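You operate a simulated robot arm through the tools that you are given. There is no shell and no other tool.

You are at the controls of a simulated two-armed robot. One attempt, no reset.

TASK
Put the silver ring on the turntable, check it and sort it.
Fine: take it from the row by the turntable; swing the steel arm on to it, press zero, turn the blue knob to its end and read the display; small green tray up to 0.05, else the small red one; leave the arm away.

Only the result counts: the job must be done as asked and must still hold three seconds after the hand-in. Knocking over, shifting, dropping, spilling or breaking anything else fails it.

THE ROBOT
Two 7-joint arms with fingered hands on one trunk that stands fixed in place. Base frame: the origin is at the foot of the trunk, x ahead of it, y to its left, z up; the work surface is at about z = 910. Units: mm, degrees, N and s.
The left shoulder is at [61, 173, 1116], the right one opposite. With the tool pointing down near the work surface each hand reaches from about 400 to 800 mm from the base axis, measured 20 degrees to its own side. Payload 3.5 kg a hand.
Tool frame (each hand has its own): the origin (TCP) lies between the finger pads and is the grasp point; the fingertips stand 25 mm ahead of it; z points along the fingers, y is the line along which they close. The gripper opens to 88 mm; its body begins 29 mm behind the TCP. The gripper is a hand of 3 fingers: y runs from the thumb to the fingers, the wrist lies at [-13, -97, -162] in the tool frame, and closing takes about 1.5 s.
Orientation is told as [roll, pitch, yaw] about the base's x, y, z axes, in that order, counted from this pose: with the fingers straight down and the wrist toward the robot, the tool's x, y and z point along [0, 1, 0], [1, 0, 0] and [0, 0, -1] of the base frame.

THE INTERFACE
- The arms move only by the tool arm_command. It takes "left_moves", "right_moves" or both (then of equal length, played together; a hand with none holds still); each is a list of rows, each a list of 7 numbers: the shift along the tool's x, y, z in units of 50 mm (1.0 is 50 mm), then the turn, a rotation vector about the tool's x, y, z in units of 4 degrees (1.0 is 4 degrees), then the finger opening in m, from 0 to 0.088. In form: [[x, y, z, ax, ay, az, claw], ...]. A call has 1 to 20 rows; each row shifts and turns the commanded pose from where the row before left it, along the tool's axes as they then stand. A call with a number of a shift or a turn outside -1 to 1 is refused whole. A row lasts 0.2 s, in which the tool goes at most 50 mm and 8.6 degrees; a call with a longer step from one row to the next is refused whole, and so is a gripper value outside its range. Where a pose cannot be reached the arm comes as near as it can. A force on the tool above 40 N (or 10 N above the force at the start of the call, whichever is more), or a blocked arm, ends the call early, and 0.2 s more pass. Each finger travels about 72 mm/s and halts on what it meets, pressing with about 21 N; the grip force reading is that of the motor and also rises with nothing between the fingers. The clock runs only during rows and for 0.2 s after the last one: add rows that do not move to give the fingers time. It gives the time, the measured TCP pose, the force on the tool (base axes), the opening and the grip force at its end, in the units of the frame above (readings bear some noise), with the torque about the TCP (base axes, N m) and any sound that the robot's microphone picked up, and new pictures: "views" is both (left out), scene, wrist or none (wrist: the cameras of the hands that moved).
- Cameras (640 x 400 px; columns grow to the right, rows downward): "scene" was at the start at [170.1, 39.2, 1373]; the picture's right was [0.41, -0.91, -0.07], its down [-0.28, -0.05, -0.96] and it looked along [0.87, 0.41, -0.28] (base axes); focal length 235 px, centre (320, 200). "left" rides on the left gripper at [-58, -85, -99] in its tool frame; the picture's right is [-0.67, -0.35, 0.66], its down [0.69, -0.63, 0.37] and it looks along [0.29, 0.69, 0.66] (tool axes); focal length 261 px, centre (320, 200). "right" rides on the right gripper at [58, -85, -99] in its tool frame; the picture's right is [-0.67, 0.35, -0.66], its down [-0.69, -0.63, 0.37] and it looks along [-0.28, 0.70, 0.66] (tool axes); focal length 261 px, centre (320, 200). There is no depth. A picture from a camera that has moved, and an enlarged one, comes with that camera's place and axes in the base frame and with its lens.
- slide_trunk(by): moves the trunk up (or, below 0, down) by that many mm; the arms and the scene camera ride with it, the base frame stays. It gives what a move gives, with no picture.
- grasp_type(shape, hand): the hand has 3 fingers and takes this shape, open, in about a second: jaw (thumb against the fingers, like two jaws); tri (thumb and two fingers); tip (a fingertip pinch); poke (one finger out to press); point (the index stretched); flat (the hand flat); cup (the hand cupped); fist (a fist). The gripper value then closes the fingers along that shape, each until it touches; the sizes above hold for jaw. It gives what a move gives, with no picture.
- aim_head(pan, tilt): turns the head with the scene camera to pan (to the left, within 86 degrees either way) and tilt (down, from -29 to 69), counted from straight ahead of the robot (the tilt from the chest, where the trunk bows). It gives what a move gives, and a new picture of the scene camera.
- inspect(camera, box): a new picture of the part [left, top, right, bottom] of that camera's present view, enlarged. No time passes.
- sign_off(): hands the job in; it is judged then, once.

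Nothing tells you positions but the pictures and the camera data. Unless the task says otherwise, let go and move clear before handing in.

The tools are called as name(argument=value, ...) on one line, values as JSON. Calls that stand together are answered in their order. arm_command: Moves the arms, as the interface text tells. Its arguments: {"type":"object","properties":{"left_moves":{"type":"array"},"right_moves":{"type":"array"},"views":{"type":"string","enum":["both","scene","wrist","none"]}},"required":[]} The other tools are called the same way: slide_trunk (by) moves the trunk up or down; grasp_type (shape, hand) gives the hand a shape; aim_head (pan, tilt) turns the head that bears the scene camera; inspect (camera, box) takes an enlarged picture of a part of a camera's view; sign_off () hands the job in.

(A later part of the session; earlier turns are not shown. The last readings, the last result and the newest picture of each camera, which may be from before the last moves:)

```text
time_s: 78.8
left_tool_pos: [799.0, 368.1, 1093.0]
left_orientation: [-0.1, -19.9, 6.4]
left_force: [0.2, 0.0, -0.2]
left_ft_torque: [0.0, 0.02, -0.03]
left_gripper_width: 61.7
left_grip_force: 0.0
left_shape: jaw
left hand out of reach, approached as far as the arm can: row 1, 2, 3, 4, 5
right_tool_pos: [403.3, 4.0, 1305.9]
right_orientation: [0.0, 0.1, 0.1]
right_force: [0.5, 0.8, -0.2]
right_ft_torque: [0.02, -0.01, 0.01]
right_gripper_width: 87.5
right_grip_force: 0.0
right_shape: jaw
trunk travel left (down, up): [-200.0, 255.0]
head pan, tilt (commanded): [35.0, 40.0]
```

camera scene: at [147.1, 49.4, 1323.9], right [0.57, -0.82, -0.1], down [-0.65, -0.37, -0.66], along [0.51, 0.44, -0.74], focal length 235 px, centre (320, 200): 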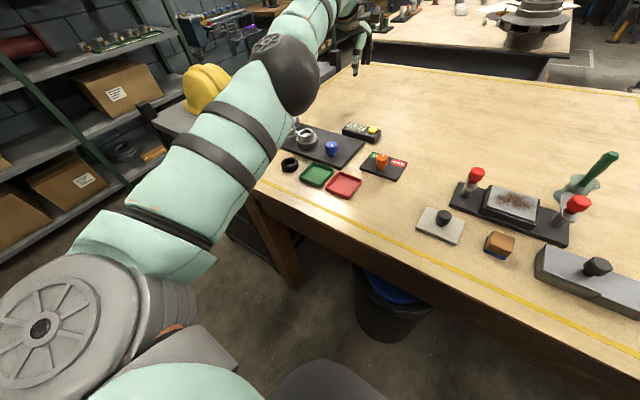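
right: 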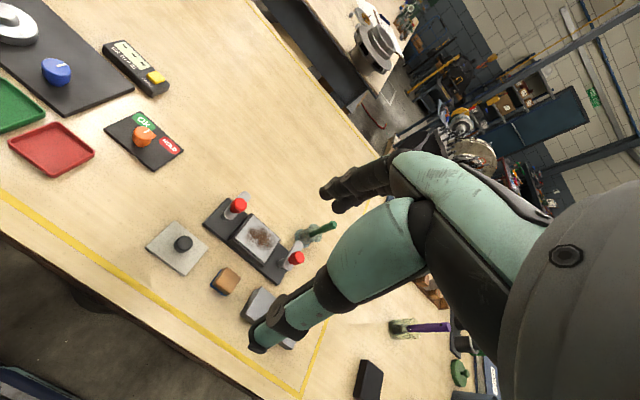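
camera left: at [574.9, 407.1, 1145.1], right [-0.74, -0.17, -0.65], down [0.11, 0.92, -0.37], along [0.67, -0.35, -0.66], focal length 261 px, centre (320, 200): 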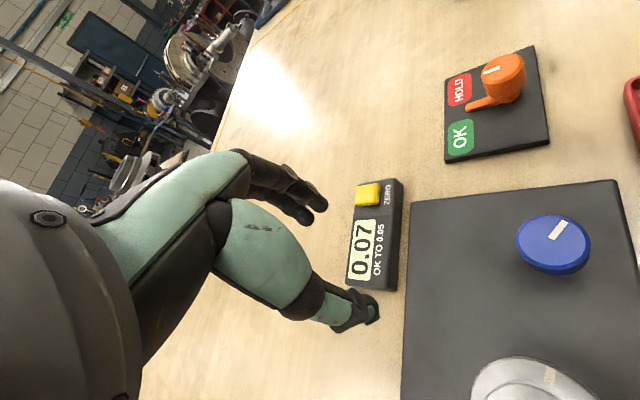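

Opposite tilt now, staying high.

arm_command(left_moves=[[0, 0, -0.2, 1, 0, 0, 0.062], [0, 0, -0.2, 1, 0, 0, 0.062], [0, 0, -0.2, 1, 0, 0, 0.062], [0, 0, -0.2, 1, 0, 0, 0.062], [0, 0, -0.2, 1, 0, 0, 0.062], [0, 0, -0.2, 1, 0, 0, 0.062], [0, 0, -0.2, 1, 0, 0, 0.062], [0, 0, 0, 1, 0, 0, 0.062], [0, 0, 0, 0, 0, 0, 0.062]], views="scene")

```text
time_s: 80.8
left_tool_pos: [695.0, 358.8, 1128.2]
left_orientation: [-0.1, 11.9, 6.4]
left_force: [0.0, 1.2, 0.1]
left_ft_torque: [0.03, 0.0, 0.01]
left_gripper_width: 61.7
left_grip_force: 0.0
left_shape: jaw
left hand out of reach, approached as far as the arm can: row 1, 2, 3, 4, 5, 6, 7, 8
right_tool_pos: [404.6, 3.6, 1305.6]
right_orientation: [0.0, 0.1, 0.0]
right_force: [0.6, -0.7, 0.1]
right_ft_torque: [0.0, 0.0, 0.02]
right_gripper_width: 87.7
right_grip_force: 0.1
right_shape: jaw
trunk travel left (down, up): [-200.0, 255.0]
head pan, tilt (commanded): [35.0, 40.0]
camera scene: at [147.2, 49.4, 1323.8], right [0.57, -0.82, -0.1], down [-0.65, -0.37, -0.66], along [0.51, 0.44, -0.74], focal length 235 px, centre (320, 200)
```

scene: 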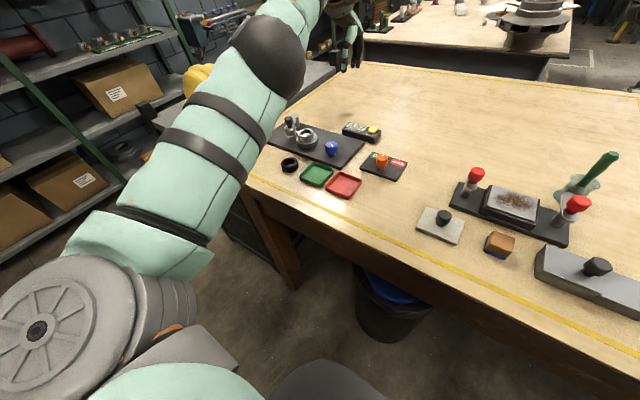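

A pure sideways move to −y was accepted before; I use that now.

arm_command(left_moves=[[-0.3, 0, 0, 0, 0, 0, 0.062], [-0.3, 0, 0, 0, 0, 0, 0.062], [-0.3, 0, 0, 0, 0, 0, 0.062], [-0.3, 0, 0, 0, 0, 0, 0.062], [-0.3, 0, 0, 0, 0, 0, 0.062], [-0.3, 0, 0, 0, 0, 0, 0.062], [0, 0, 0, 0, 0, 0, 0.062]], views="none")

```text
time_s: 82.4
left_tool_pos: [706.8, 269.4, 1128.8]
left_orientation: [0.1, 12.1, 6.4]
left_force: [0.1, -0.7, -0.7]
left_ft_torque: [-0.03, -0.01, 0.0]
left_gripper_width: 61.5
left_grip_force: 0.1
left_shape: jaw
right_tool_pos: [404.4, 4.0, 1305.8]
right_orientation: [0.0, 0.1, 0.1]
right_force: [0.0, -0.4, -0.2]
right_ft_torque: [0.0, 0.01, -0.03]
right_gripper_width: 87.7
right_grip_force: 0.1
right_shape: jaw
trunk travel left (down, up): [-200.0, 255.0]
head pan, tilt (commanded): [35.0, 40.0]
```

That worked. Now I move inward.

arm_command(left_moves=[[-0.1, -0.3, 0, 0, 0, 0, 0.062], [-0.1, -0.3, 0, 0, 0, 0, 0.062], [-0.1, -0.3, 0, 0, 0, 0, 0.062], [0, -0.4, 0, 0, 0, 0, 0.062], [0, -0.4, 0, 0, 0, 0, 0.062], [0, -0.4, 0, 0, 0, 0, 0.062], [0, 0, 0, 0, 0, 0, 0.062]], views="scene")

```text
time_s: 84.0
left_tool_pos: [691.3, 246.7, 1178.5]
left_orientation: [0.0, 12.1, 6.4]
left_force: [0.0, -0.2, 0.1]
left_ft_torque: [0.0, -0.01, 0.01]
left_gripper_width: 62.0
left_grip_force: 0.2
left_shape: jaw
left hand out of reach, approached as far as the arm can: row 1, 2, 3, 4, 5, 6
right_tool_pos: [403.1, 4.3, 1305.4]
right_orientation: [0.1, 0.1, 0.0]
right_force: [0.1, -0.5, 0.1]
right_ft_torque: [-0.01, -0.04, 0.01]
right_gripper_width: 87.5
right_grip_force: 0.0
right_shape: jaw
trunk travel left (down, up): [-200.0, 255.0]
head pan, tilt (commanded): [35.0, 40.0]
camera scene: at [147.2, 49.5, 1323.8], right [0.57, -0.82, -0.1], down [-0.65, -0.37, -0.66], along [0.51, 0.44, -0.74], focal length 235 px, centre (320, 200)
```

scene: 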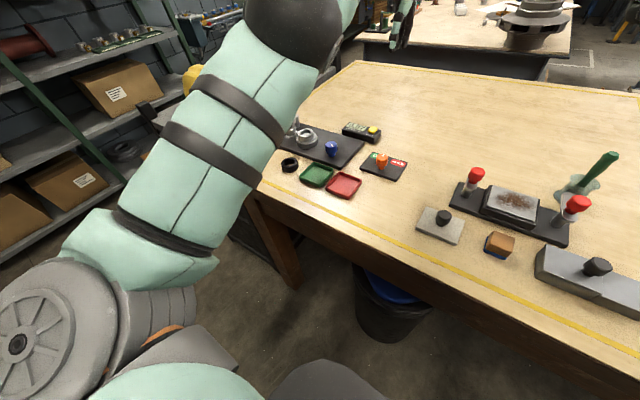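

I look at the whole arm to understand its posture.

aim_head(pan=20, tilt=10)

```text
time_s: 84.9
left_tool_pos: [690.8, 247.4, 1179.4]
left_orientation: [0.0, 12.1, 6.4]
left_force: [-0.6, 0.0, 0.1]
left_ft_torque: [-0.01, 0.0, 0.01]
left_gripper_width: 61.9
left_grip_force: 0.1
left_shape: jaw
right_tool_pos: [404.2, 3.4, 1305.0]
right_orientation: [0.0, 0.1, 0.1]
right_force: [0.2, -0.4, 0.7]
right_ft_torque: [0.0, 0.02, 0.01]
right_gripper_width: 87.6
right_grip_force: 0.1
right_shape: jaw
trunk travel left (down, up): [-200.0, 255.0]
head pan, tilt (commanded): [20.0, 10.0]
camera scene: at [172.6, 32.5, 1367.8], right [0.34, -0.94, -0.06], down [-0.33, -0.06, -0.94], along [0.88, 0.34, -0.33], focal length 235 px, centre (320, 200)
```

scene: 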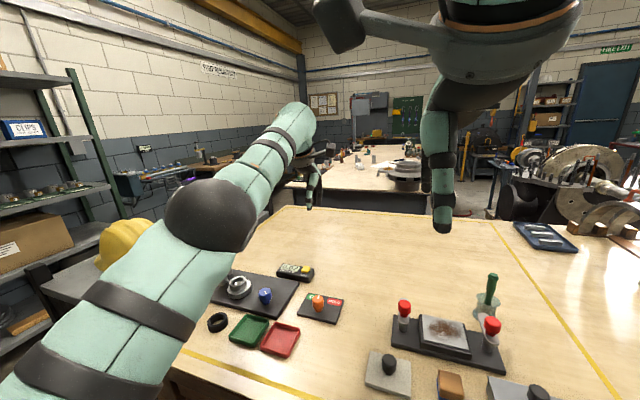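

The elbow now stands high and nearly stretched. I level the hand and unwind the yaw further counter-clockwise (where the arm was comfortable before).

arm_command(left_moves=[[0, 0, 0, -1, 0, 0, 0.062], [0, 0, 0, -1, 0, 0, 0.062], [0, 0, 0, -1, 0, 0, 0.062], [0, 0, 0, 0, 0, -1, 0.062], [0, 0, 0, 0, 0, -1, 0.062], [0, 0, 0, 0, 0, -1, 0.062], [0, 0, 0, 0, 0, -1, 0.062], [0, 0, 0, 0, 0, -1, 0.062], [0, 0, 0, 0, 0, -1, 0.062], [0, 0, 0, 0, 0, -1, 0.062], [0, 0, 0, 0, 0, -1, 0.062], [0, 0, 0, 0, 0, -1, 0.062], [0, 0, 0, 0, 0, -1, 0.062], [0, 0, 0, 0, 0, 0, 0.062]], views="scene")

```text
time_s: 87.9
left_tool_pos: [705.4, 268.6, 1200.4]
left_orientation: [0.0, -0.1, 46.6]
left_force: [-0.2, -0.3, 0.3]
left_ft_torque: [-0.03, -0.02, 0.05]
left_gripper_width: 61.9
left_grip_force: 0.1
left_shape: jaw
left hand out of reach, approached as far as the arm can: row 1, 2, 3, 8, 9, 10, 11, 12, 13
right_tool_pos: [403.5, 3.6, 1305.4]
right_orientation: [0.0, 0.1, 0.0]
right_force: [-0.2, 0.4, -0.5]
right_ft_torque: [-0.01, -0.01, -0.01]
right_gripper_width: 87.5
right_grip_force: 0.1
right_shape: jaw
trunk travel left (down, up): [-200.0, 255.0]
head pan, tilt (commanded): [20.0, 10.0]
camera scene: at [172.7, 32.3, 1367.8], right [0.34, -0.94, -0.06], down [-0.33, -0.06, -0.94], along [0.88, 0.34, -0.33], focal length 235 px, centre (320, 200)
```

scene: 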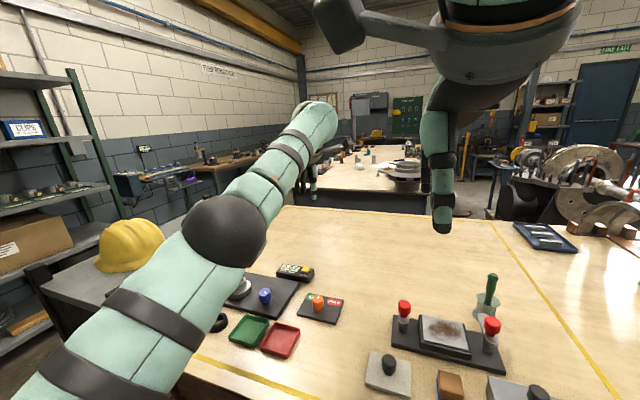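

Now I test an inward move again with this yaw.

arm_command(left_moves=[[0.44, -0.41, 0, 0, 0, 0, 0.062], [0.44, -0.41, 0, 0, 0, 0, 0.062], [0.44, -0.41, 0, 0, 0, 0, 0.062], [0.44, -0.41, 0, 0, 0, 0, 0.062], [0, 0, 0, 0, 0, 0, 0.062]], views="scene")

```text
time_s: 89.1
left_tool_pos: [585.5, 269.6, 1200.6]
left_orientation: [0.0, 0.0, 46.4]
left_force: [0.0, 0.1, 0.5]
left_ft_torque: [0.0, 0.03, -0.01]
left_gripper_width: 61.7
left_grip_force: 0.0
left_shape: jaw
right_tool_pos: [404.1, 4.2, 1306.6]
right_orientation: [0.0, 0.0, 0.2]
right_force: [-0.4, 0.6, -0.3]
right_ft_torque: [0.03, -0.02, -0.01]
right_gripper_width: 87.6
right_grip_force: 0.1
right_shape: jaw
trunk travel left (down, up): [-200.0, 255.0]
head pan, tilt (commanded): [20.0, 10.0]
camera scene: at [173.0, 32.4, 1367.8], right [0.34, -0.94, -0.06], down [-0.33, -0.06, -0.94], along [0.88, 0.34, -0.33], focal length 235 px, centre (320, 200)
```

scene: 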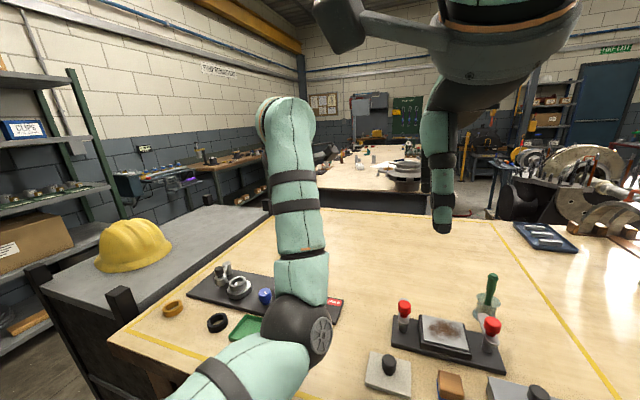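

The elbow is bent again and the hand moves freely. I turn the head back and move the hand high towards the gauge side.

aim_head(pan=35, tilt=40)

arm_command(left_moves=[[0.4, 0.44, 0.25, 0, 0, 0, 0.062], [0.4, 0.44, 0.25, 0, 0, 0, 0.062], [0.4, 0.44, 0.25, 0, 0, 0, 0.062], [0.4, 0.44, 0.25, 0, 0, 0, 0.062], [0.4, 0.44, 0.25, 0, 0, 0, 0.062], [0, 0, 0, 0, 0, 0, 0.062]], views="both")

inspect(camera="scene", box=[240, 90, 420, 210])

```text
time_s: 90.1
left_tool_pos: [586.1, 269.3, 1201.4]
left_orientation: [0.0, 0.0, 46.5]
left_force: [0.0, 1.6, -0.5]
left_ft_torque: [-0.01, 0.02, 0.0]
left_gripper_width: 62.0
left_grip_force: 0.2
left_shape: jaw
right_tool_pos: [403.5, 3.5, 1305.8]
right_orientation: [0.0, 0.0, 0.1]
right_force: [-0.6, 0.0, 1.2]
right_ft_torque: [0.0, 0.0, -0.01]
right_gripper_width: 87.8
right_grip_force: 0.1
right_shape: jaw
trunk travel left (down, up): [-200.0, 255.0]
head pan, tilt (commanded): [35.0, 40.0]
camera scene: at [147.1, 49.3, 1323.9], right [0.56, -0.82, -0.1], down [-0.65, -0.37, -0.67], along [0.51, 0.44, -0.74], focal length 235 px, centre (320, 200)
```

scene: 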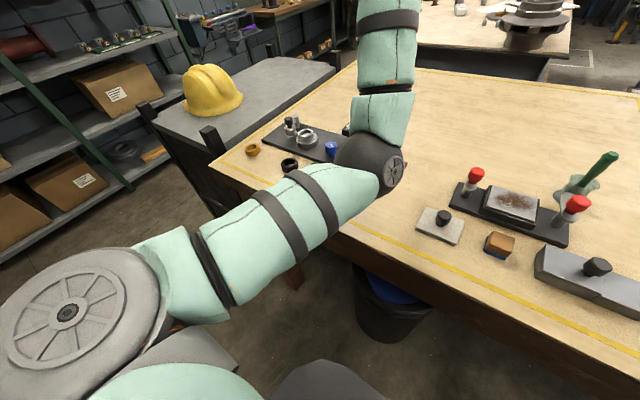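

```text
time_s: 91.5
left_tool_pos: [590.9, 417.0, 1139.6]
left_orientation: [-0.1, 0.0, 46.4]
left_force: [0.3, 0.5, -0.1]
left_ft_torque: [0.01, 0.03, -0.02]
left_gripper_width: 62.1
left_grip_force: 0.0
left_shape: jaw
right_tool_pos: [404.4, 3.2, 1305.3]
right_orientation: [0.1, 0.1, 0.0]
right_force: [-0.3, -0.1, -0.6]
right_ft_torque: [-0.02, 0.0, -0.02]
right_gripper_width: 87.5
right_grip_force: 0.1
right_shape: jaw
trunk travel left (down, up): [-200.0, 255.0]
head pan, tilt (commanded): [35.0, 40.0]
camera scene: at [147.0, 48.9, 1323.9], right [0.57, -0.82, -0.1], down [-0.65, -0.37, -0.66], along [0.51, 0.44, -0.74], focal length 235 px, centre (320, 200)
camera left: at [573.5, 315.8, 1237.0], right [0.24, -0.71, -0.66], down [-0.93, 0.02, -0.37], along [0.27, 0.7, -0.66], focal length 261 px, centre (320, 200)
```

scene: 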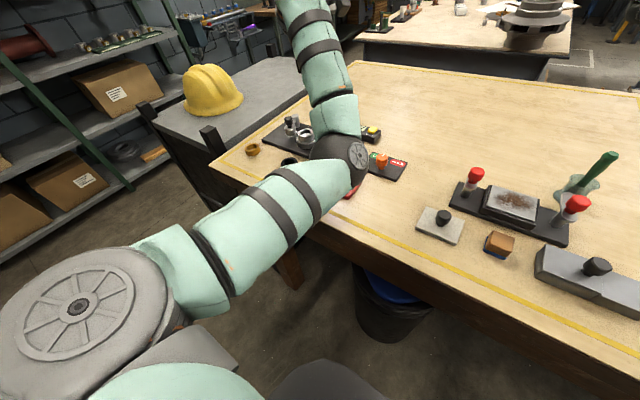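
left: 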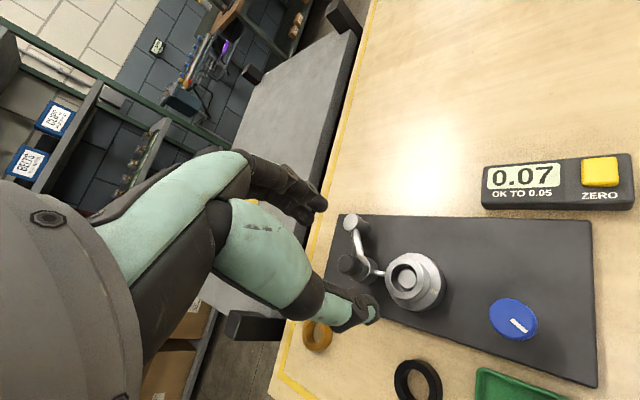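

```text
3.33 times, centred on (330, 150) of scene
camera zoom: at [147.0, 48.9, 1323.9], right [0.57, -0.82, -0.1], down [-0.65, -0.37, -0.66], along [0.51, 0.44, -0.74], focal length 782 px, centre (287, 367)
```

zoom: 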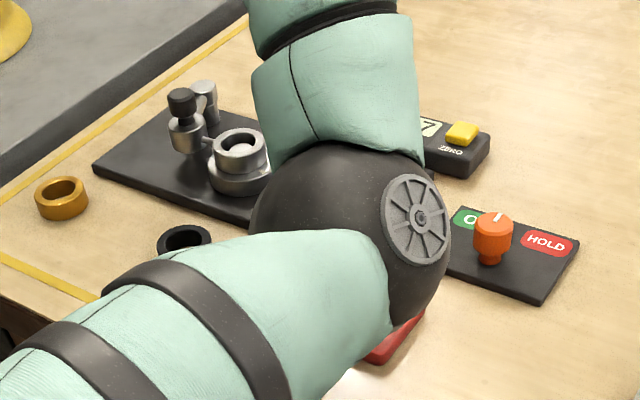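

The display confirms 0.07. Before swinging the gauge arm away I turn the hand to yaw about 85 at this height and check.

arm_command(left_moves=[[0, 0, 0, 0, 0, -0.98, 0.055], [0, 0, 0, 0, 0, -0.98, 0.055], [0, 0, 0, 0, 0, -0.98, 0.055], [0, 0, 0, 0, 0, -0.98, 0.055], [0, 0, 0, 0, 0, -0.98, 0.055], [0, 0, 0, 0, 0, -0.98, 0.055], [0, 0, 0, 0, 0, -0.98, 0.055], [0, 0, 0, 0, 0, -0.98, 0.055], [0, 0, 0, 0, 0, -0.98, 0.055], [0, 0, 0, 0, 0, -0.98, 0.055], [0, 0, 0, 0, 0, 0, 0.055]], views="both")

inspect(camera="left", box=[300, 100, 640, 300])

```text
time_s: 93.9
left_tool_pos: [589.0, 418.1, 1136.8]
left_orientation: [0.0, 0.0, 85.7]
left_force: [0.4, -0.3, 0.0]
left_ft_torque: [0.0, 0.03, 0.0]
left_gripper_width: 55.5
left_grip_force: 0.0
left_shape: jaw
right_tool_pos: [403.7, 4.4, 1306.5]
right_orientation: [0.1, 0.1, 0.1]
right_force: [-0.3, -0.2, 0.1]
right_ft_torque: [0.0, -0.01, 0.03]
right_gripper_width: 87.7
right_grip_force: 0.0
right_shape: jaw
trunk travel left (down, up): [-200.0, 255.0]
head pan, tilt (commanded): [35.0, 40.0]
camera scene: at [147.0, 49.4, 1323.9], right [0.57, -0.82, -0.1], down [-0.65, -0.37, -0.66], along [0.51, 0.44, -0.74], focal length 235 px, centre (320, 200)
camera left: at [639.0, 330.2, 1235.7], right [0.64, -0.4, -0.66], down [-0.73, -0.58, -0.37], along [-0.23, 0.71, -0.66], focal length 261 px, centre (320, 200)
```

scene: 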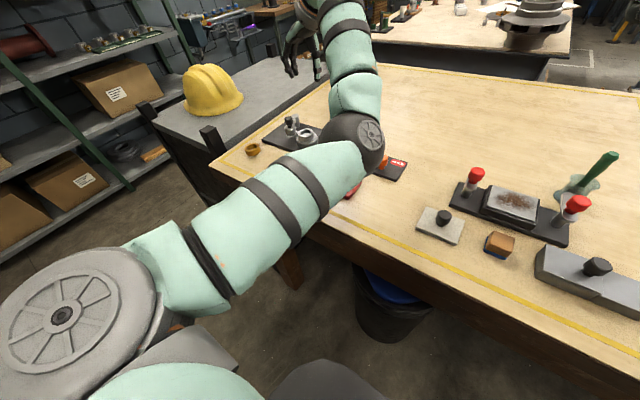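
left: 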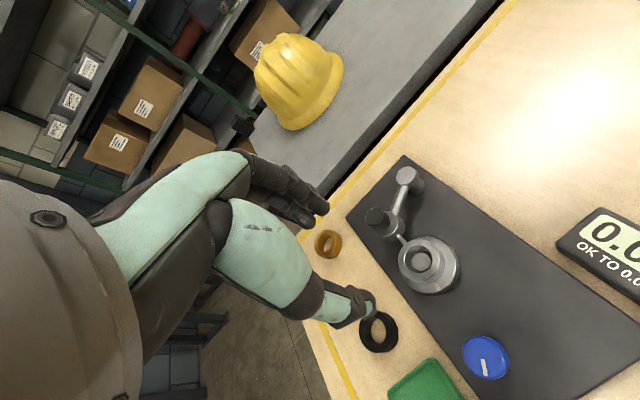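

```text
1.88 times, centred on (470, 200) of left
camera zoom: at [639.0, 330.2, 1235.7], right [0.64, -0.4, -0.66], down [-0.73, -0.58, -0.37], along [-0.23, 0.71, -0.66], focal length 491 px, centre (38, 200)
```

zoom: 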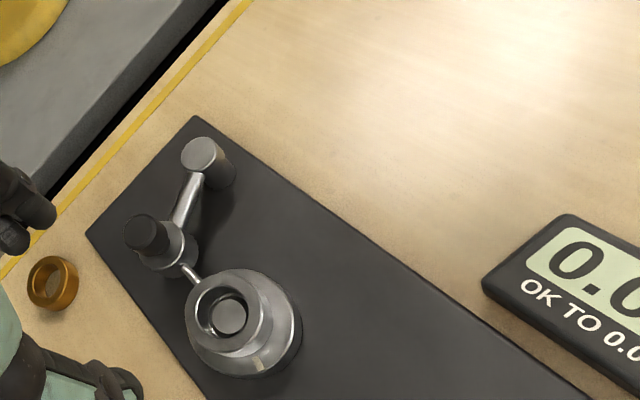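

The station is unchanged with the stylus on the ring. I move over the cap.

arm_command(left_moves=[[-0.017, 0.4425, 0.3, 0, 0, 0, 0.052], [-0.017, 0.4425, 0.3, 0, 0, 0, 0.052], [-0.017, 0.4425, 0.5, 0, 0, 0, 0.052], [-0.017, 0.4425, 0.6, 0, 0, 0, 0.052], [0, 0, 0, 0, 0, 0, 0.052]], views="both")

inspect(camera="left", box=[280, 140, 500, 340])

inspect(camera="scene", box=[250, 80, 350, 160])

```text
time_s: 95.1
left_tool_pos: [598.9, 504.7, 1052.5]
left_orientation: [0.1, 0.0, 85.6]
left_force: [0.7, -0.5, 0.2]
left_ft_torque: [0.01, -0.03, 0.03]
left_gripper_width: 52.2
left_grip_force: 0.1
left_shape: jaw
right_tool_pos: [404.3, 1.7, 1306.2]
right_orientation: [0.0, 0.1, 0.1]
right_force: [0.2, 0.1, 0.3]
right_ft_torque: [-0.01, 0.0, 0.0]
right_gripper_width: 87.7
right_grip_force: 0.1
right_shape: jaw
trunk travel left (down, up): [-200.0, 255.0]
head pan, tilt (commanded): [35.0, 40.0]
camera scene: at [146.8, 48.8, 1324.0], right [0.57, -0.82, -0.1], down [-0.65, -0.37, -0.67], along [0.51, 0.44, -0.74], focal length 235 px, centre (320, 200)
camera left: at [649.2, 416.7, 1151.0], right [0.64, -0.4, -0.66], down [-0.73, -0.57, -0.37], along [-0.23, 0.71, -0.66], focal length 261 px, centre (320, 200)
```

scene: 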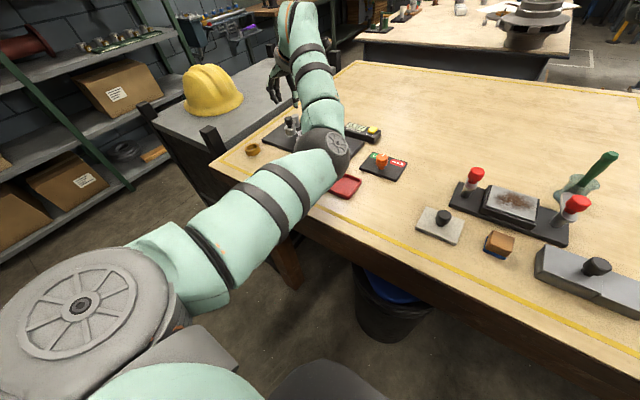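
left: 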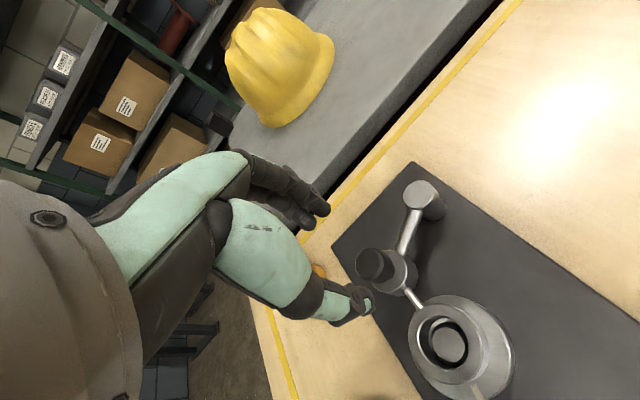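

```text
2.00 times, centred on (390, 240) of left
camera zoom: at [649.2, 416.7, 1151.0], right [0.64, -0.4, -0.66], down [-0.73, -0.57, -0.37], along [-0.23, 0.71, -0.66], focal length 521 px, centre (180, 120)
```

zoom: 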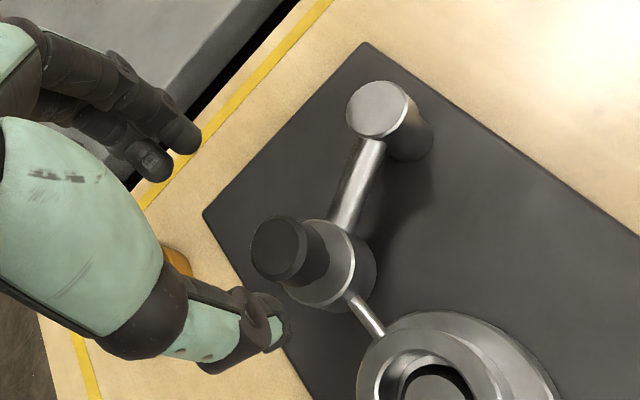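

```text
5.00 times, centred on (300, 120) of scene
camera zoom: at [146.8, 48.8, 1324.0], right [0.57, -0.82, -0.1], down [-0.65, -0.37, -0.67], along [0.51, 0.44, -0.74], focal length 1173 px, centre (420, 600)
```

zoom: 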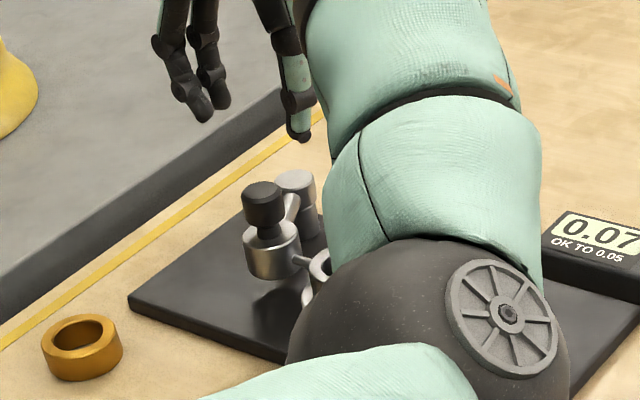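

The cap lies between the open fingers. I go down around it and narrow loosely.

arm_command(left_moves=[[0.02, 0.02, 0.3, 0, 0, 0, 0.054], [0, 0, 0.4, 0, 0, 0, 0.054], [0, 0, 0.3, 0, 0, 0, 0.054], [0, 0, 0.2, 0, 0, 0, 0.054], [0, 0, 0, 0, 0, 0, 0.044], [0, 0, 0, 0, 0, 0, 0.035], [0, 0, 0, 0, 0, 0, 0.034]], views="wrist")

inspect(camera="left", box=[260, 160, 440, 360])

inspect(camera="scene", box=[260, 95, 330, 155])

```text
time_s: 96.7
left_tool_pos: [598.7, 506.0, 992.9]
left_orientation: [0.0, 0.0, 85.6]
left_force: [-0.7, -0.6, 0.1]
left_ft_torque: [0.0, 0.0, 0.04]
left_gripper_width: 34.5
left_grip_force: 0.0
left_shape: jaw
right_tool_pos: [404.1, 4.0, 1305.8]
right_orientation: [0.0, 0.1, 0.1]
right_force: [0.1, 0.2, 0.2]
right_ft_torque: [-0.01, 0.02, -0.01]
right_gripper_width: 87.8
right_grip_force: 0.0
right_shape: jaw
trunk travel left (down, up): [-200.0, 255.0]
head pan, tilt (commanded): [35.0, 40.0]
camera left: at [650.2, 418.5, 1091.1], right [0.64, -0.4, -0.66], down [-0.73, -0.57, -0.37], along [-0.23, 0.71, -0.66], focal length 261 px, centre (320, 200)
```

left: 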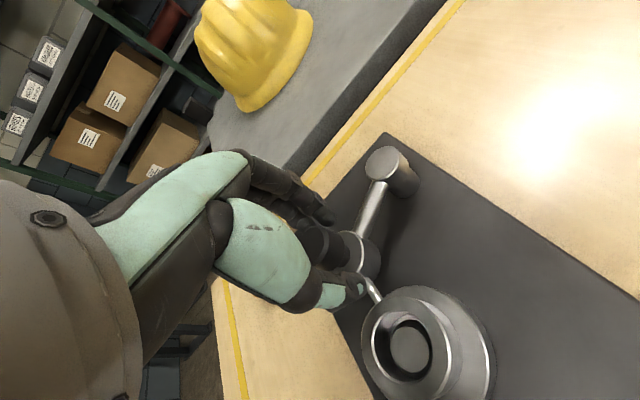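

```text
2.00 times, centred on (350, 260) of left
camera zoom: at [650.2, 418.5, 1091.1], right [0.64, -0.4, -0.66], down [-0.73, -0.57, -0.37], along [-0.23, 0.71, -0.66], focal length 521 px, centre (260, 80)
```

zoom: 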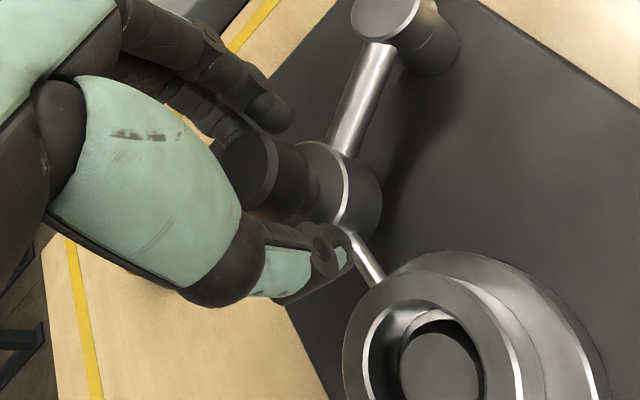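

```text
6.67 times, centred on (295, 125) of scene
camera zoom: at [147.1, 49.4, 1323.9], right [0.57, -0.82, -0.1], down [-0.65, -0.37, -0.66], along [0.51, 0.44, -0.74], focal length 1564 px, centre (487, 700)
```

zoom: 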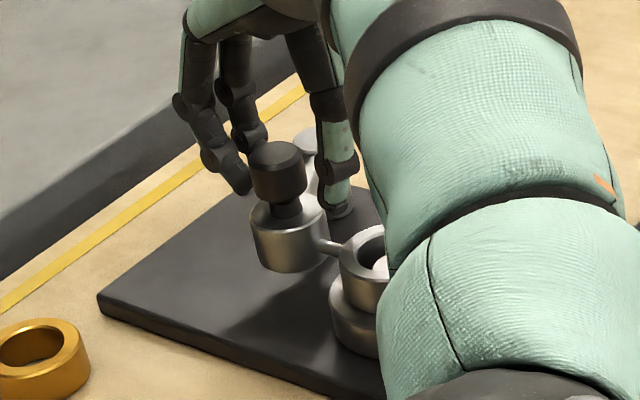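

The fingers cage the cap loosely. I swing the gauge arm back along its arc, away from the ring.

arm_command(left_moves=[[0.0482, 0.0754, 0, 0, 0, 0.5, 0.034], [0.0456, 0.0771, 0, 0, 0, 0.5, 0.034], [0.0429, 0.0786, 0, 0, 0, 0.5, 0.034], [0.0401, 0.08, 0, 0, 0, 0.5, 0.034], [0.0372, 0.0814, 0, 0, 0, 0.5, 0.034], [0.0344, 0.0826, 0, 0, 0, 0.5, 0.034], [0.0315, 0.0838, 0, 0, 0, 0.5, 0.034], [0, 0, 0, 0, 0, 0, 0.034]], views="wrist")

inspect(camera="left", box=[260, 160, 480, 360])

inspect(camera="scene", box=[250, 90, 330, 155])

```text
time_s: 98.5
left_tool_pos: [589.5, 537.6, 993.0]
left_orientation: [0.0, 0.0, 71.6]
left_force: [0.1, 0.3, 0.1]
left_ft_torque: [0.0, 0.0, 0.01]
left_gripper_width: 34.3
left_grip_force: 0.1
left_shape: jaw
right_tool_pos: [404.2, 3.5, 1305.1]
right_orientation: [-0.1, 0.2, 0.0]
right_force: [-0.6, -0.4, -0.1]
right_ft_torque: [0.01, -0.02, 0.01]
right_gripper_width: 87.6
right_grip_force: 0.2
right_shape: jaw
trunk travel left (down, up): [-200.0, 255.0]
head pan, tilt (commanded): [35.0, 40.0]
camera left: at [617.6, 439.6, 1091.3], right [0.53, -0.54, -0.66], down [-0.85, -0.38, -0.37], along [-0.05, 0.75, -0.66], focal length 261 px, centre (320, 200)
```

left: 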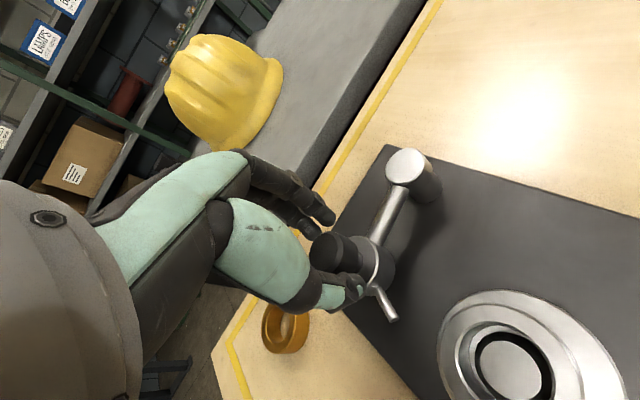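

```text
2.00 times, centred on (370, 260) of left
camera zoom: at [617.6, 439.6, 1091.3], right [0.53, -0.54, -0.66], down [-0.85, -0.38, -0.37], along [-0.05, 0.75, -0.66], focal length 521 px, centre (220, 80)
```

zoom: 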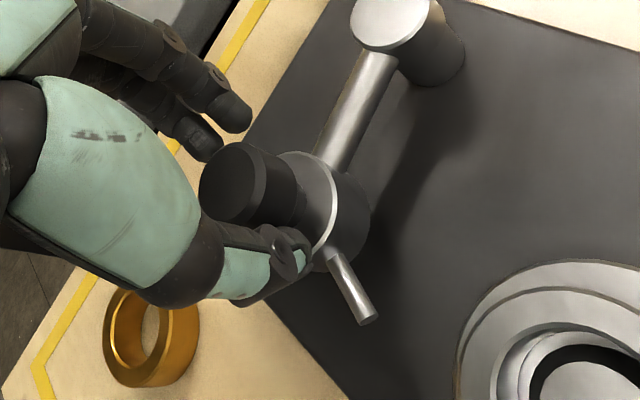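

```text
6.15 times, centred on (290, 122) of scene
camera zoom: at [147.0, 49.3, 1323.9], right [0.57, -0.82, -0.1], down [-0.65, -0.37, -0.66], along [0.51, 0.44, -0.74], focal length 1444 px, centre (505, 677)
```

zoom: 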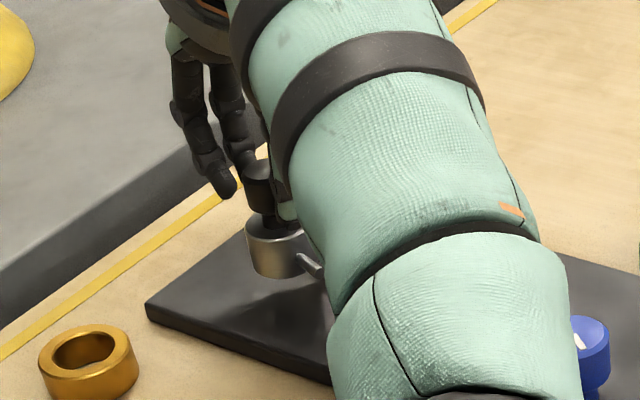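

The gauge arm follows. I bring it back to about its original place.

arm_command(left_moves=[[0.0286, 0.0848, 0, 0, 0, 0.5, 0.034], [0.0256, 0.0857, 0, 0, 0, 0.5, 0.034], [0.0226, 0.0866, 0, 0, 0, 0.5, 0.034], [0.0195, 0.0874, 0, 0, 0, 0.5, 0.034], [0.0165, 0.088, 0, 0, 0, 0.5, 0.034], [0.0134, 0.0885, 0, 0, 0, 0.5, 0.034], [0, 0, 0, 0, 0, 0, 0.034]], views="wrist")

inspect(camera="left", box=[260, 160, 480, 360])

inspect(camera="scene", box=[250, 90, 330, 155])

```text
time_s: 100.1
left_tool_pos: [595.2, 563.4, 991.4]
left_orientation: [0.1, 0.0, 59.6]
left_force: [0.1, -0.2, 0.0]
left_ft_torque: [0.01, -0.02, -0.02]
left_gripper_width: 34.1
left_grip_force: 0.1
left_shape: jaw
right_tool_pos: [405.0, 3.6, 1305.9]
right_orientation: [0.1, 0.1, 0.1]
right_force: [-0.2, -0.4, -0.7]
right_ft_torque: [-0.01, 0.02, -0.04]
right_gripper_width: 87.4
right_grip_force: 0.1
right_shape: jaw
trunk travel left (down, up): [-200.0, 255.0]
head pan, tilt (commanded): [35.0, 40.0]
camera left: at [601.3, 461.8, 1090.6], right [0.4, -0.64, -0.66], down [-0.91, -0.2, -0.37], along [0.11, 0.74, -0.66], focal length 261 px, centre (320, 200)
```

left: 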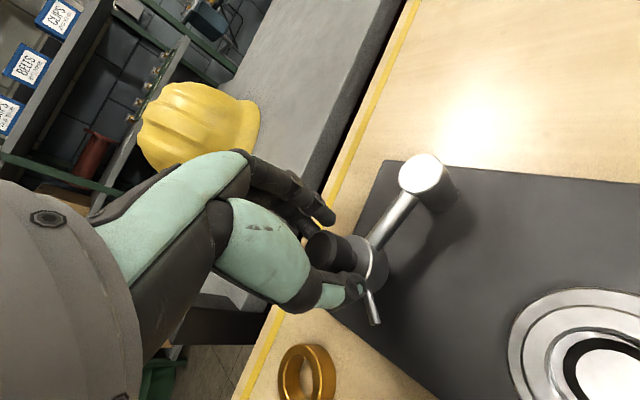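

```text
2.00 times, centred on (370, 260) of left
camera zoom: at [601.3, 461.8, 1090.6], right [0.4, -0.64, -0.66], down [-0.91, -0.2, -0.37], along [0.11, 0.74, -0.66], focal length 521 px, centre (220, 80)
```

zoom: 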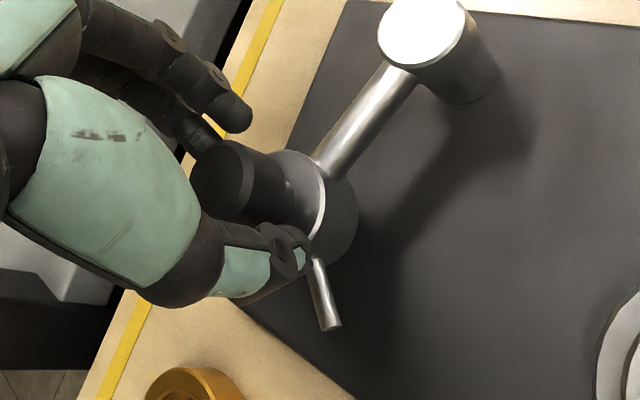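

```text
6.15 times, centred on (290, 122) of scene
camera zoom: at [147.1, 49.3, 1323.9], right [0.57, -0.82, -0.1], down [-0.65, -0.37, -0.66], along [0.51, 0.44, -0.74], focal length 1444 px, centre (505, 677)
```

zoom: 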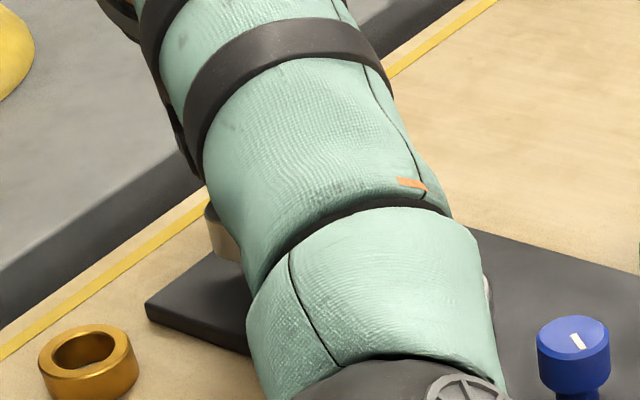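

One more small push to bring it to its original angle, then release.

arm_command(left_moves=[[0.0103, 0.0889, 0, 0, 0, 0, 0.034], [0.0103, 0.07, 0, 0, 0, 0, 0.034], [0, 0, 0, 0, 0, 0, 0.034]], views="none")

inspect(camera="left", box=[260, 160, 480, 360])

```text
time_s: 100.9
left_tool_pos: [597.2, 570.6, 991.9]
left_orientation: [0.0, 0.0, 59.6]
left_force: [-1.8, -2.8, 0.6]
left_ft_torque: [-0.08, 0.01, 0.01]
left_gripper_width: 36.2
left_grip_force: 0.0
left_shape: jaw
right_tool_pos: [403.8, 3.9, 1305.7]
right_orientation: [0.0, 0.0, 0.0]
right_force: [-0.4, 0.3, 0.0]
right_ft_torque: [-0.01, 0.01, 0.02]
right_gripper_width: 87.8
right_grip_force: 0.1
right_shape: jaw
trunk travel left (down, up): [-200.0, 255.0]
head pan, tilt (commanded): [35.0, 40.0]
```

```text
2.00 times, centred on (370, 260) of left
camera zoom: at [603.8, 468.4, 1090.8], right [0.4, -0.64, -0.66], down [-0.91, -0.2, -0.37], along [0.11, 0.74, -0.66], focal length 521 px, centre (220, 80)
```

zoom: 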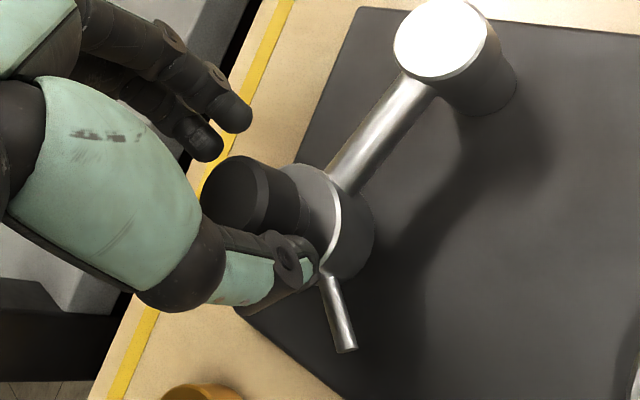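

The gauge arm is back at its stop. I back the thumb off, open a bit and lift straight up.

arm_command(left_moves=[[-0.01, -0.07, 0, 0, 0, 0, 0.036], [-0.01, -0.06, 0, 0, 0, 0, 0.044], [0, 0, 0, 0, 0, 0, 0.052], [0, 0, -0.2, 0, 0, 0, 0.052], [0, 0, -0.5, 0, 0, 0, 0.052], [0, 0, -0.8, 0, 0, 0, 0.052], [0, 0, -0.8, 0, 0, 0, 0.052], [0, 0, 0, 0, 0, 0, 0.06]], views="both")

inspect(camera="left", box=[300, 120, 620, 340])

```text
time_s: 102.7
left_tool_pos: [596.6, 564.6, 1107.7]
left_orientation: [0.1, 0.0, 59.7]
left_force: [0.3, -0.9, -0.9]
left_ft_torque: [-0.03, 0.0, 0.02]
left_gripper_width: 59.9
left_grip_force: 0.1
left_shape: jaw
right_tool_pos: [404.7, 3.4, 1306.3]
right_orientation: [0.0, 0.1, 0.0]
right_force: [-0.2, -0.3, 0.1]
right_ft_torque: [0.03, -0.01, -0.02]
right_gripper_width: 87.3
right_grip_force: 0.1
right_shape: jaw
trunk travel left (down, up): [-200.0, 255.0]
head pan, tilt (commanded): [35.0, 40.0]
camera scene: at [147.4, 49.7, 1323.8], right [0.57, -0.82, -0.1], down [-0.65, -0.37, -0.66], along [0.51, 0.44, -0.74], focal length 235 px, centre (320, 200)
camera left: at [603.0, 462.8, 1205.1], right [0.4, -0.64, -0.66], down [-0.91, -0.2, -0.37], along [0.11, 0.74, -0.66], focal length 261 px, centre (320, 200)
```

scene: 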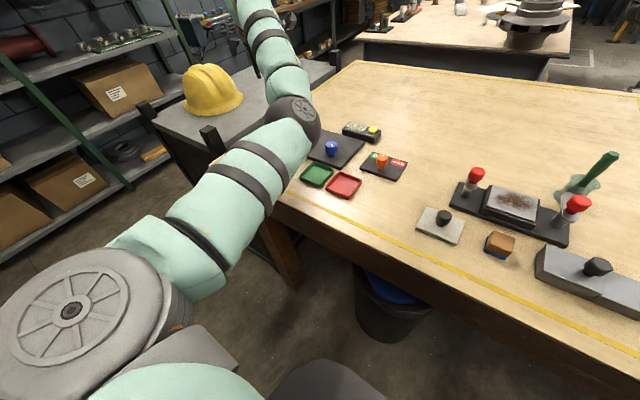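
left: 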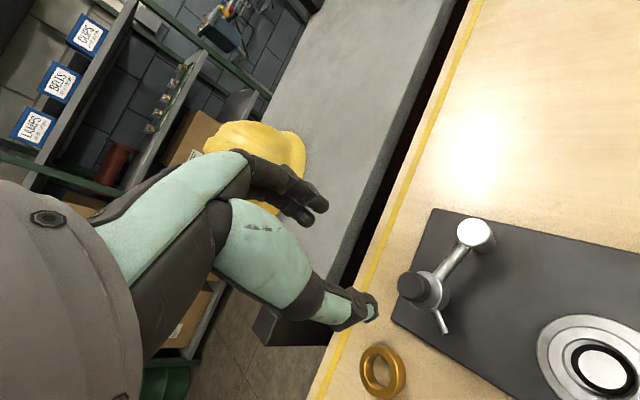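

```text
1.82 times, centred on (460, 230) of left
camera zoom: at [603.0, 462.8, 1205.1], right [0.4, -0.64, -0.66], down [-0.91, -0.2, -0.37], along [0.11, 0.74, -0.66], focal length 474 px, centre (66, 146)
```

zoom: 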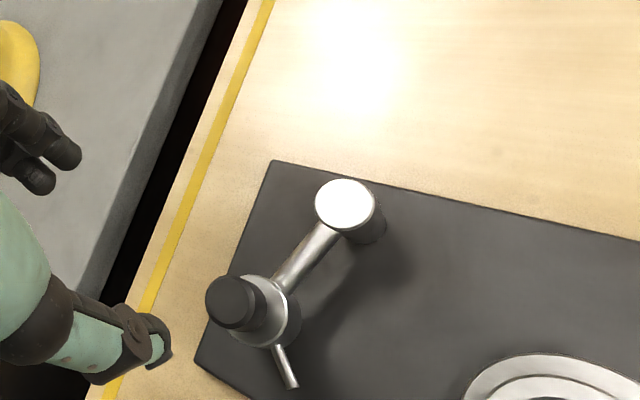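

The gauge arm is parked away. Now I fetch the ring: I move above the turntable and turn to yaw about 20.

arm_command(left_moves=[[-0.2745, -0.505, 0, 0, 0, 0, 0.07], [-0.2745, -0.505, 0, 0, 0, 0, 0.07], [-0.2745, -0.505, 0, 0, 0, 0, 0.07], [-0.2745, -0.505, 0, 0, 0, 0, 0.07], [0, 0, 0, 0, 0, 1, 0.07], [0, 0, 0, 0, 0, 1, 0.07], [0, 0, 0, 0, 0, 1, 0.07], [0, 0, 0, 0, 0, 1, 0.07], [0, 0, 0, 0, 0, 1, 0.07], [0, 0, 0, 0, 0, 1, 0.07], [0, 0, 0, 0, 0, 1, 0.07], [0, 0, 0, 0, 0, 1, 0.07], [0, 0, 0, 0, 0, 1, 0.07], [0, 0, 0, 0, 0, 1, 0.07], [0, 0, 0.8, 0, 0, 0, 0.07], [0, 0, 0.6, 0, 0, 0, 0.07], [0, 0, 0, 0, 0, 0, 0.066]], views="both")

inspect(camera="left", box=[280, 160, 480, 340])

```text
time_s: 106.3
left_tool_pos: [590.8, 450.5, 1038.1]
left_orientation: [0.0, 0.1, 19.6]
left_force: [-0.7, 0.0, -0.1]
left_ft_torque: [-0.02, 0.0, -0.01]
left_gripper_width: 66.1
left_grip_force: 0.1
left_shape: jaw
right_tool_pos: [403.8, 3.5, 1305.7]
right_orientation: [0.1, 0.0, 0.1]
right_force: [0.2, 0.8, -0.3]
right_ft_torque: [-0.04, -0.02, 0.01]
right_gripper_width: 87.5
right_grip_force: 0.0
right_shape: jaw
trunk travel left (down, up): [-200.0, 255.0]
head pan, tilt (commanded): [35.0, 40.0]
camera scene: at [146.6, 49.3, 1324.0], right [0.57, -0.82, -0.1], down [-0.65, -0.37, -0.67], along [0.51, 0.44, -0.74], focal length 235 px, centre (320, 200)
camera left: at [530.2, 367.4, 1136.0], right [-0.1, -0.75, -0.66], down [-0.82, 0.44, -0.37], along [0.56, 0.5, -0.66], focal length 261 px, centre (320, 200)
```

scene: 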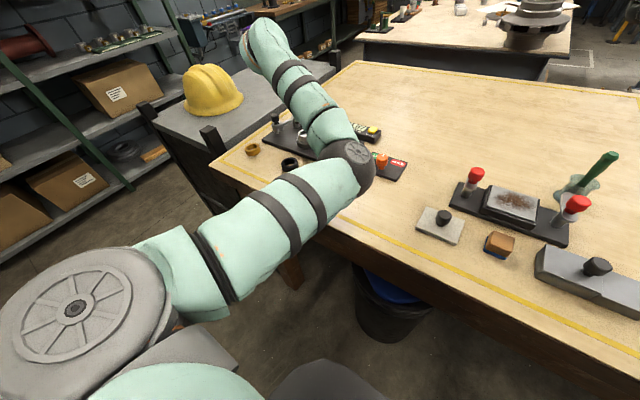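
left: 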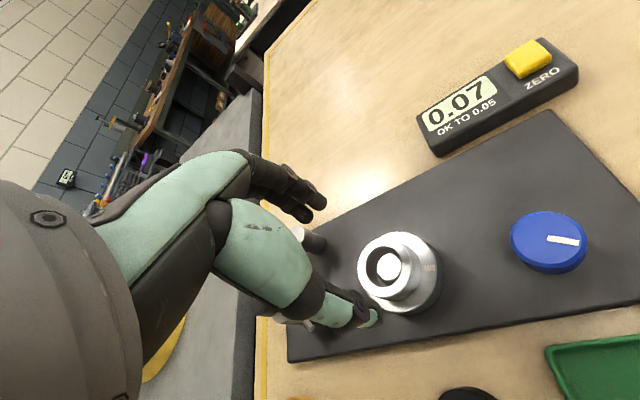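

```text
2.22 times, centred on (380, 250) of left
camera zoom: at [530.2, 367.4, 1136.0], right [-0.1, -0.75, -0.66], down [-0.82, 0.44, -0.37], along [0.56, 0.5, -0.66], focal length 579 px, centre (187, 89)
```

zoom: 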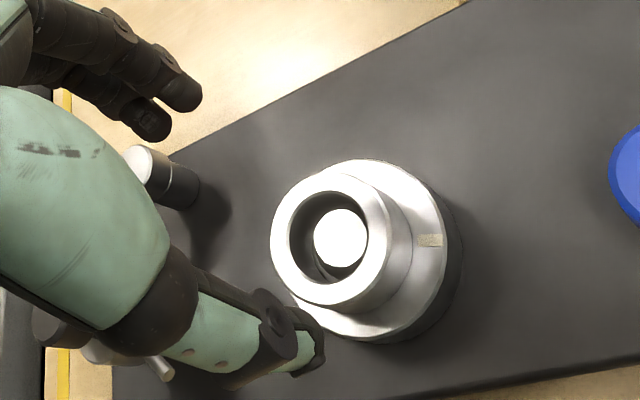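

Before taking the ring I want a better elbow posture for the tray (the elbow has swung inward). I raise the hand, pull back and look at the arm from a wider view.

arm_command(left_moves=[[0, 0, -0.8, 0, 0, 0, 0.066], [0, 0, -0.8, 0, 0, 0, 0.066], [-0.145, -0.635, -0.1, 0, 0, 0, 0.066], [-0.145, -0.635, -0.1, 0, 0, 0, 0.066], [-0.145, -0.635, -0.2, 0, 0, 0, 0.066], [-0.145, -0.635, -0.2, 0, 0, 0, 0.066], [0, 0, 0, 0, 0, 0, 0.066]], views="scene")

aim_head(pan=35, tilt=25)

```text
time_s: 107.9
left_tool_pos: [481.4, 381.8, 1147.2]
left_orientation: [0.0, 0.0, 19.6]
left_force: [0.0, -0.7, 0.2]
left_ft_torque: [-0.04, -0.04, 0.01]
left_gripper_width: 66.2
left_grip_force: 0.1
left_shape: jaw
right_tool_pos: [403.3, 5.2, 1305.3]
right_orientation: [0.0, 0.1, 0.0]
right_force: [0.3, -0.1, 0.8]
right_ft_torque: [-0.01, 0.01, 0.0]
right_gripper_width: 87.7
right_grip_force: 0.0
right_shape: jaw
trunk travel left (down, up): [-200.0, 255.0]
head pan, tilt (commanded): [35.0, 40.0]
camera scene: at [147.5, 49.9, 1323.8], right [0.57, -0.82, -0.1], down [-0.65, -0.37, -0.66], along [0.51, 0.44, -0.74], focal length 235 px, centre (320, 200)
```

scene: 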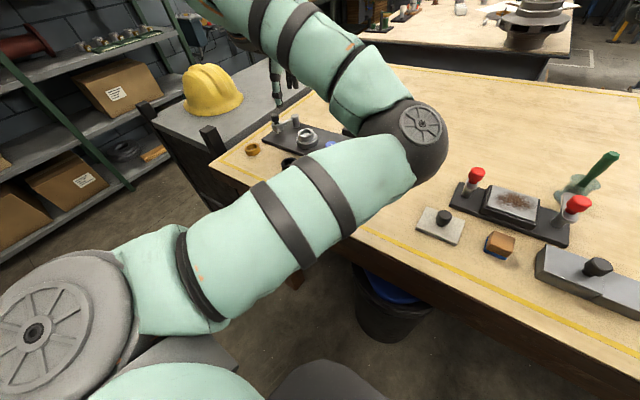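

```text
time_s: 108.7
left_tool_pos: [481.0, 382.4, 1146.8]
left_orientation: [-0.1, 0.1, 19.7]
left_force: [0.0, 0.4, 0.2]
left_ft_torque: [0.01, 0.0, 0.02]
left_gripper_width: 66.4
left_grip_force: 0.1
left_shape: jaw
right_tool_pos: [404.1, 3.7, 1306.0]
right_orientation: [0.1, 0.0, 0.1]
right_force: [0.3, 0.2, 0.0]
right_ft_torque: [-0.03, 0.01, 0.01]
right_gripper_width: 87.5
right_grip_force: 0.1
right_shape: jaw
trunk travel left (down, up): [-200.0, 255.0]
head pan, tilt (commanded): [35.0, 25.0]
camera scene: at [156.7, 53.4, 1345.8], right [0.57, -0.82, -0.1], down [-0.5, -0.24, -0.83], along [0.66, 0.52, -0.54], focal length 235 px, centre (320, 200)
```

scene: 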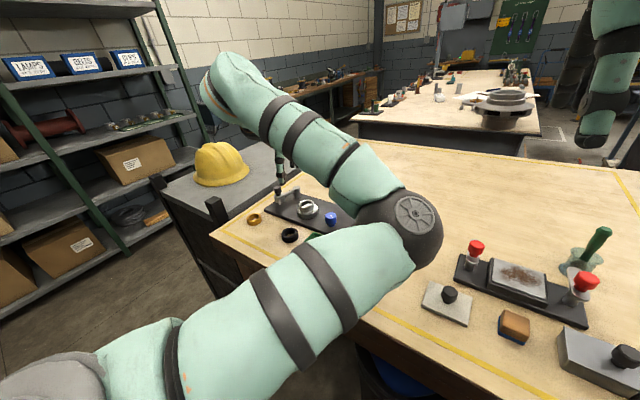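

The elbow points inward to the right. I try winding the yaw counter-clockwise here, which should swing the elbow back outward.

arm_command(left_moves=[[0, 0, 0, 0, 0, -1, 0.066], [0, 0, 0, 0, 0, -1, 0.066], [0, 0, 0, 0, 0, -1, 0.066], [0, 0, 0, 0, 0, -1, 0.066], [0, 0, 0, 0, 0, -1, 0.066], [0, 0, 0, 0, 0, -1, 0.066], [0, 0, 0, 0, 0, -1, 0.066], [0, 0, 0, 0, 0, -1, 0.066], [0, 0, 0, 0, 0, -1, 0.066], [0, 0, 0, 0, 0, -1, 0.066], [0, 0, 0, 0, 0, -1, 0.066], [0, 0, 0, 0, 0, -1, 0.066], [0, 0, 0, 0, 0, -1, 0.066], [0, 0, 0, 0, 0, -1, 0.066], [0, 0, 0, 0, 0, -1, 0.066], [0, 0, 0, 0, 0, -1, 0.066], [0, 0, 0, 0, 0, -1, 0.066], [0, 0, 0, 0, 0, -1, 0.066], [0, 0, 0, 0, 0, 0, 0.066]], views="scene")

```text
time_s: 112.7
left_tool_pos: [481.3, 382.7, 1145.4]
left_orientation: [0.2, 0.0, 92.0]
left_force: [-0.1, -0.3, -0.4]
left_ft_torque: [-0.04, -0.02, 0.01]
left_gripper_width: 66.4
left_grip_force: 0.1
left_shape: jaw
right_tool_pos: [405.1, 3.6, 1306.4]
right_orientation: [0.0, 0.2, 0.1]
right_force: [-0.4, 0.7, 0.5]
right_ft_torque: [0.02, 0.03, -0.02]
right_gripper_width: 87.5
right_grip_force: 0.1
right_shape: jaw
trunk travel left (down, up): [-200.0, 255.0]
head pan, tilt (commanded): [35.0, 25.0]
camera scene: at [156.7, 53.4, 1345.9], right [0.57, -0.82, -0.1], down [-0.5, -0.24, -0.83], along [0.66, 0.52, -0.54], focal length 235 px, centre (320, 200)
```

scene: 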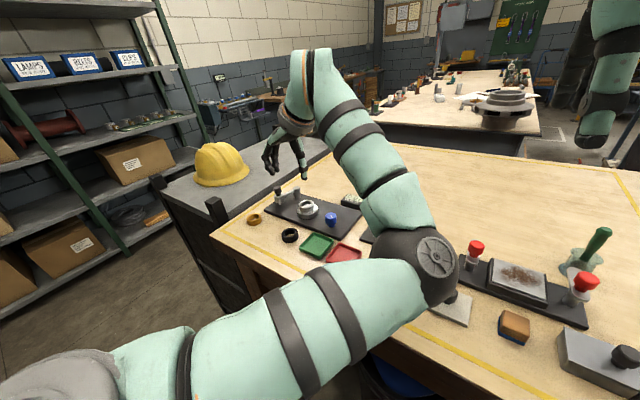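

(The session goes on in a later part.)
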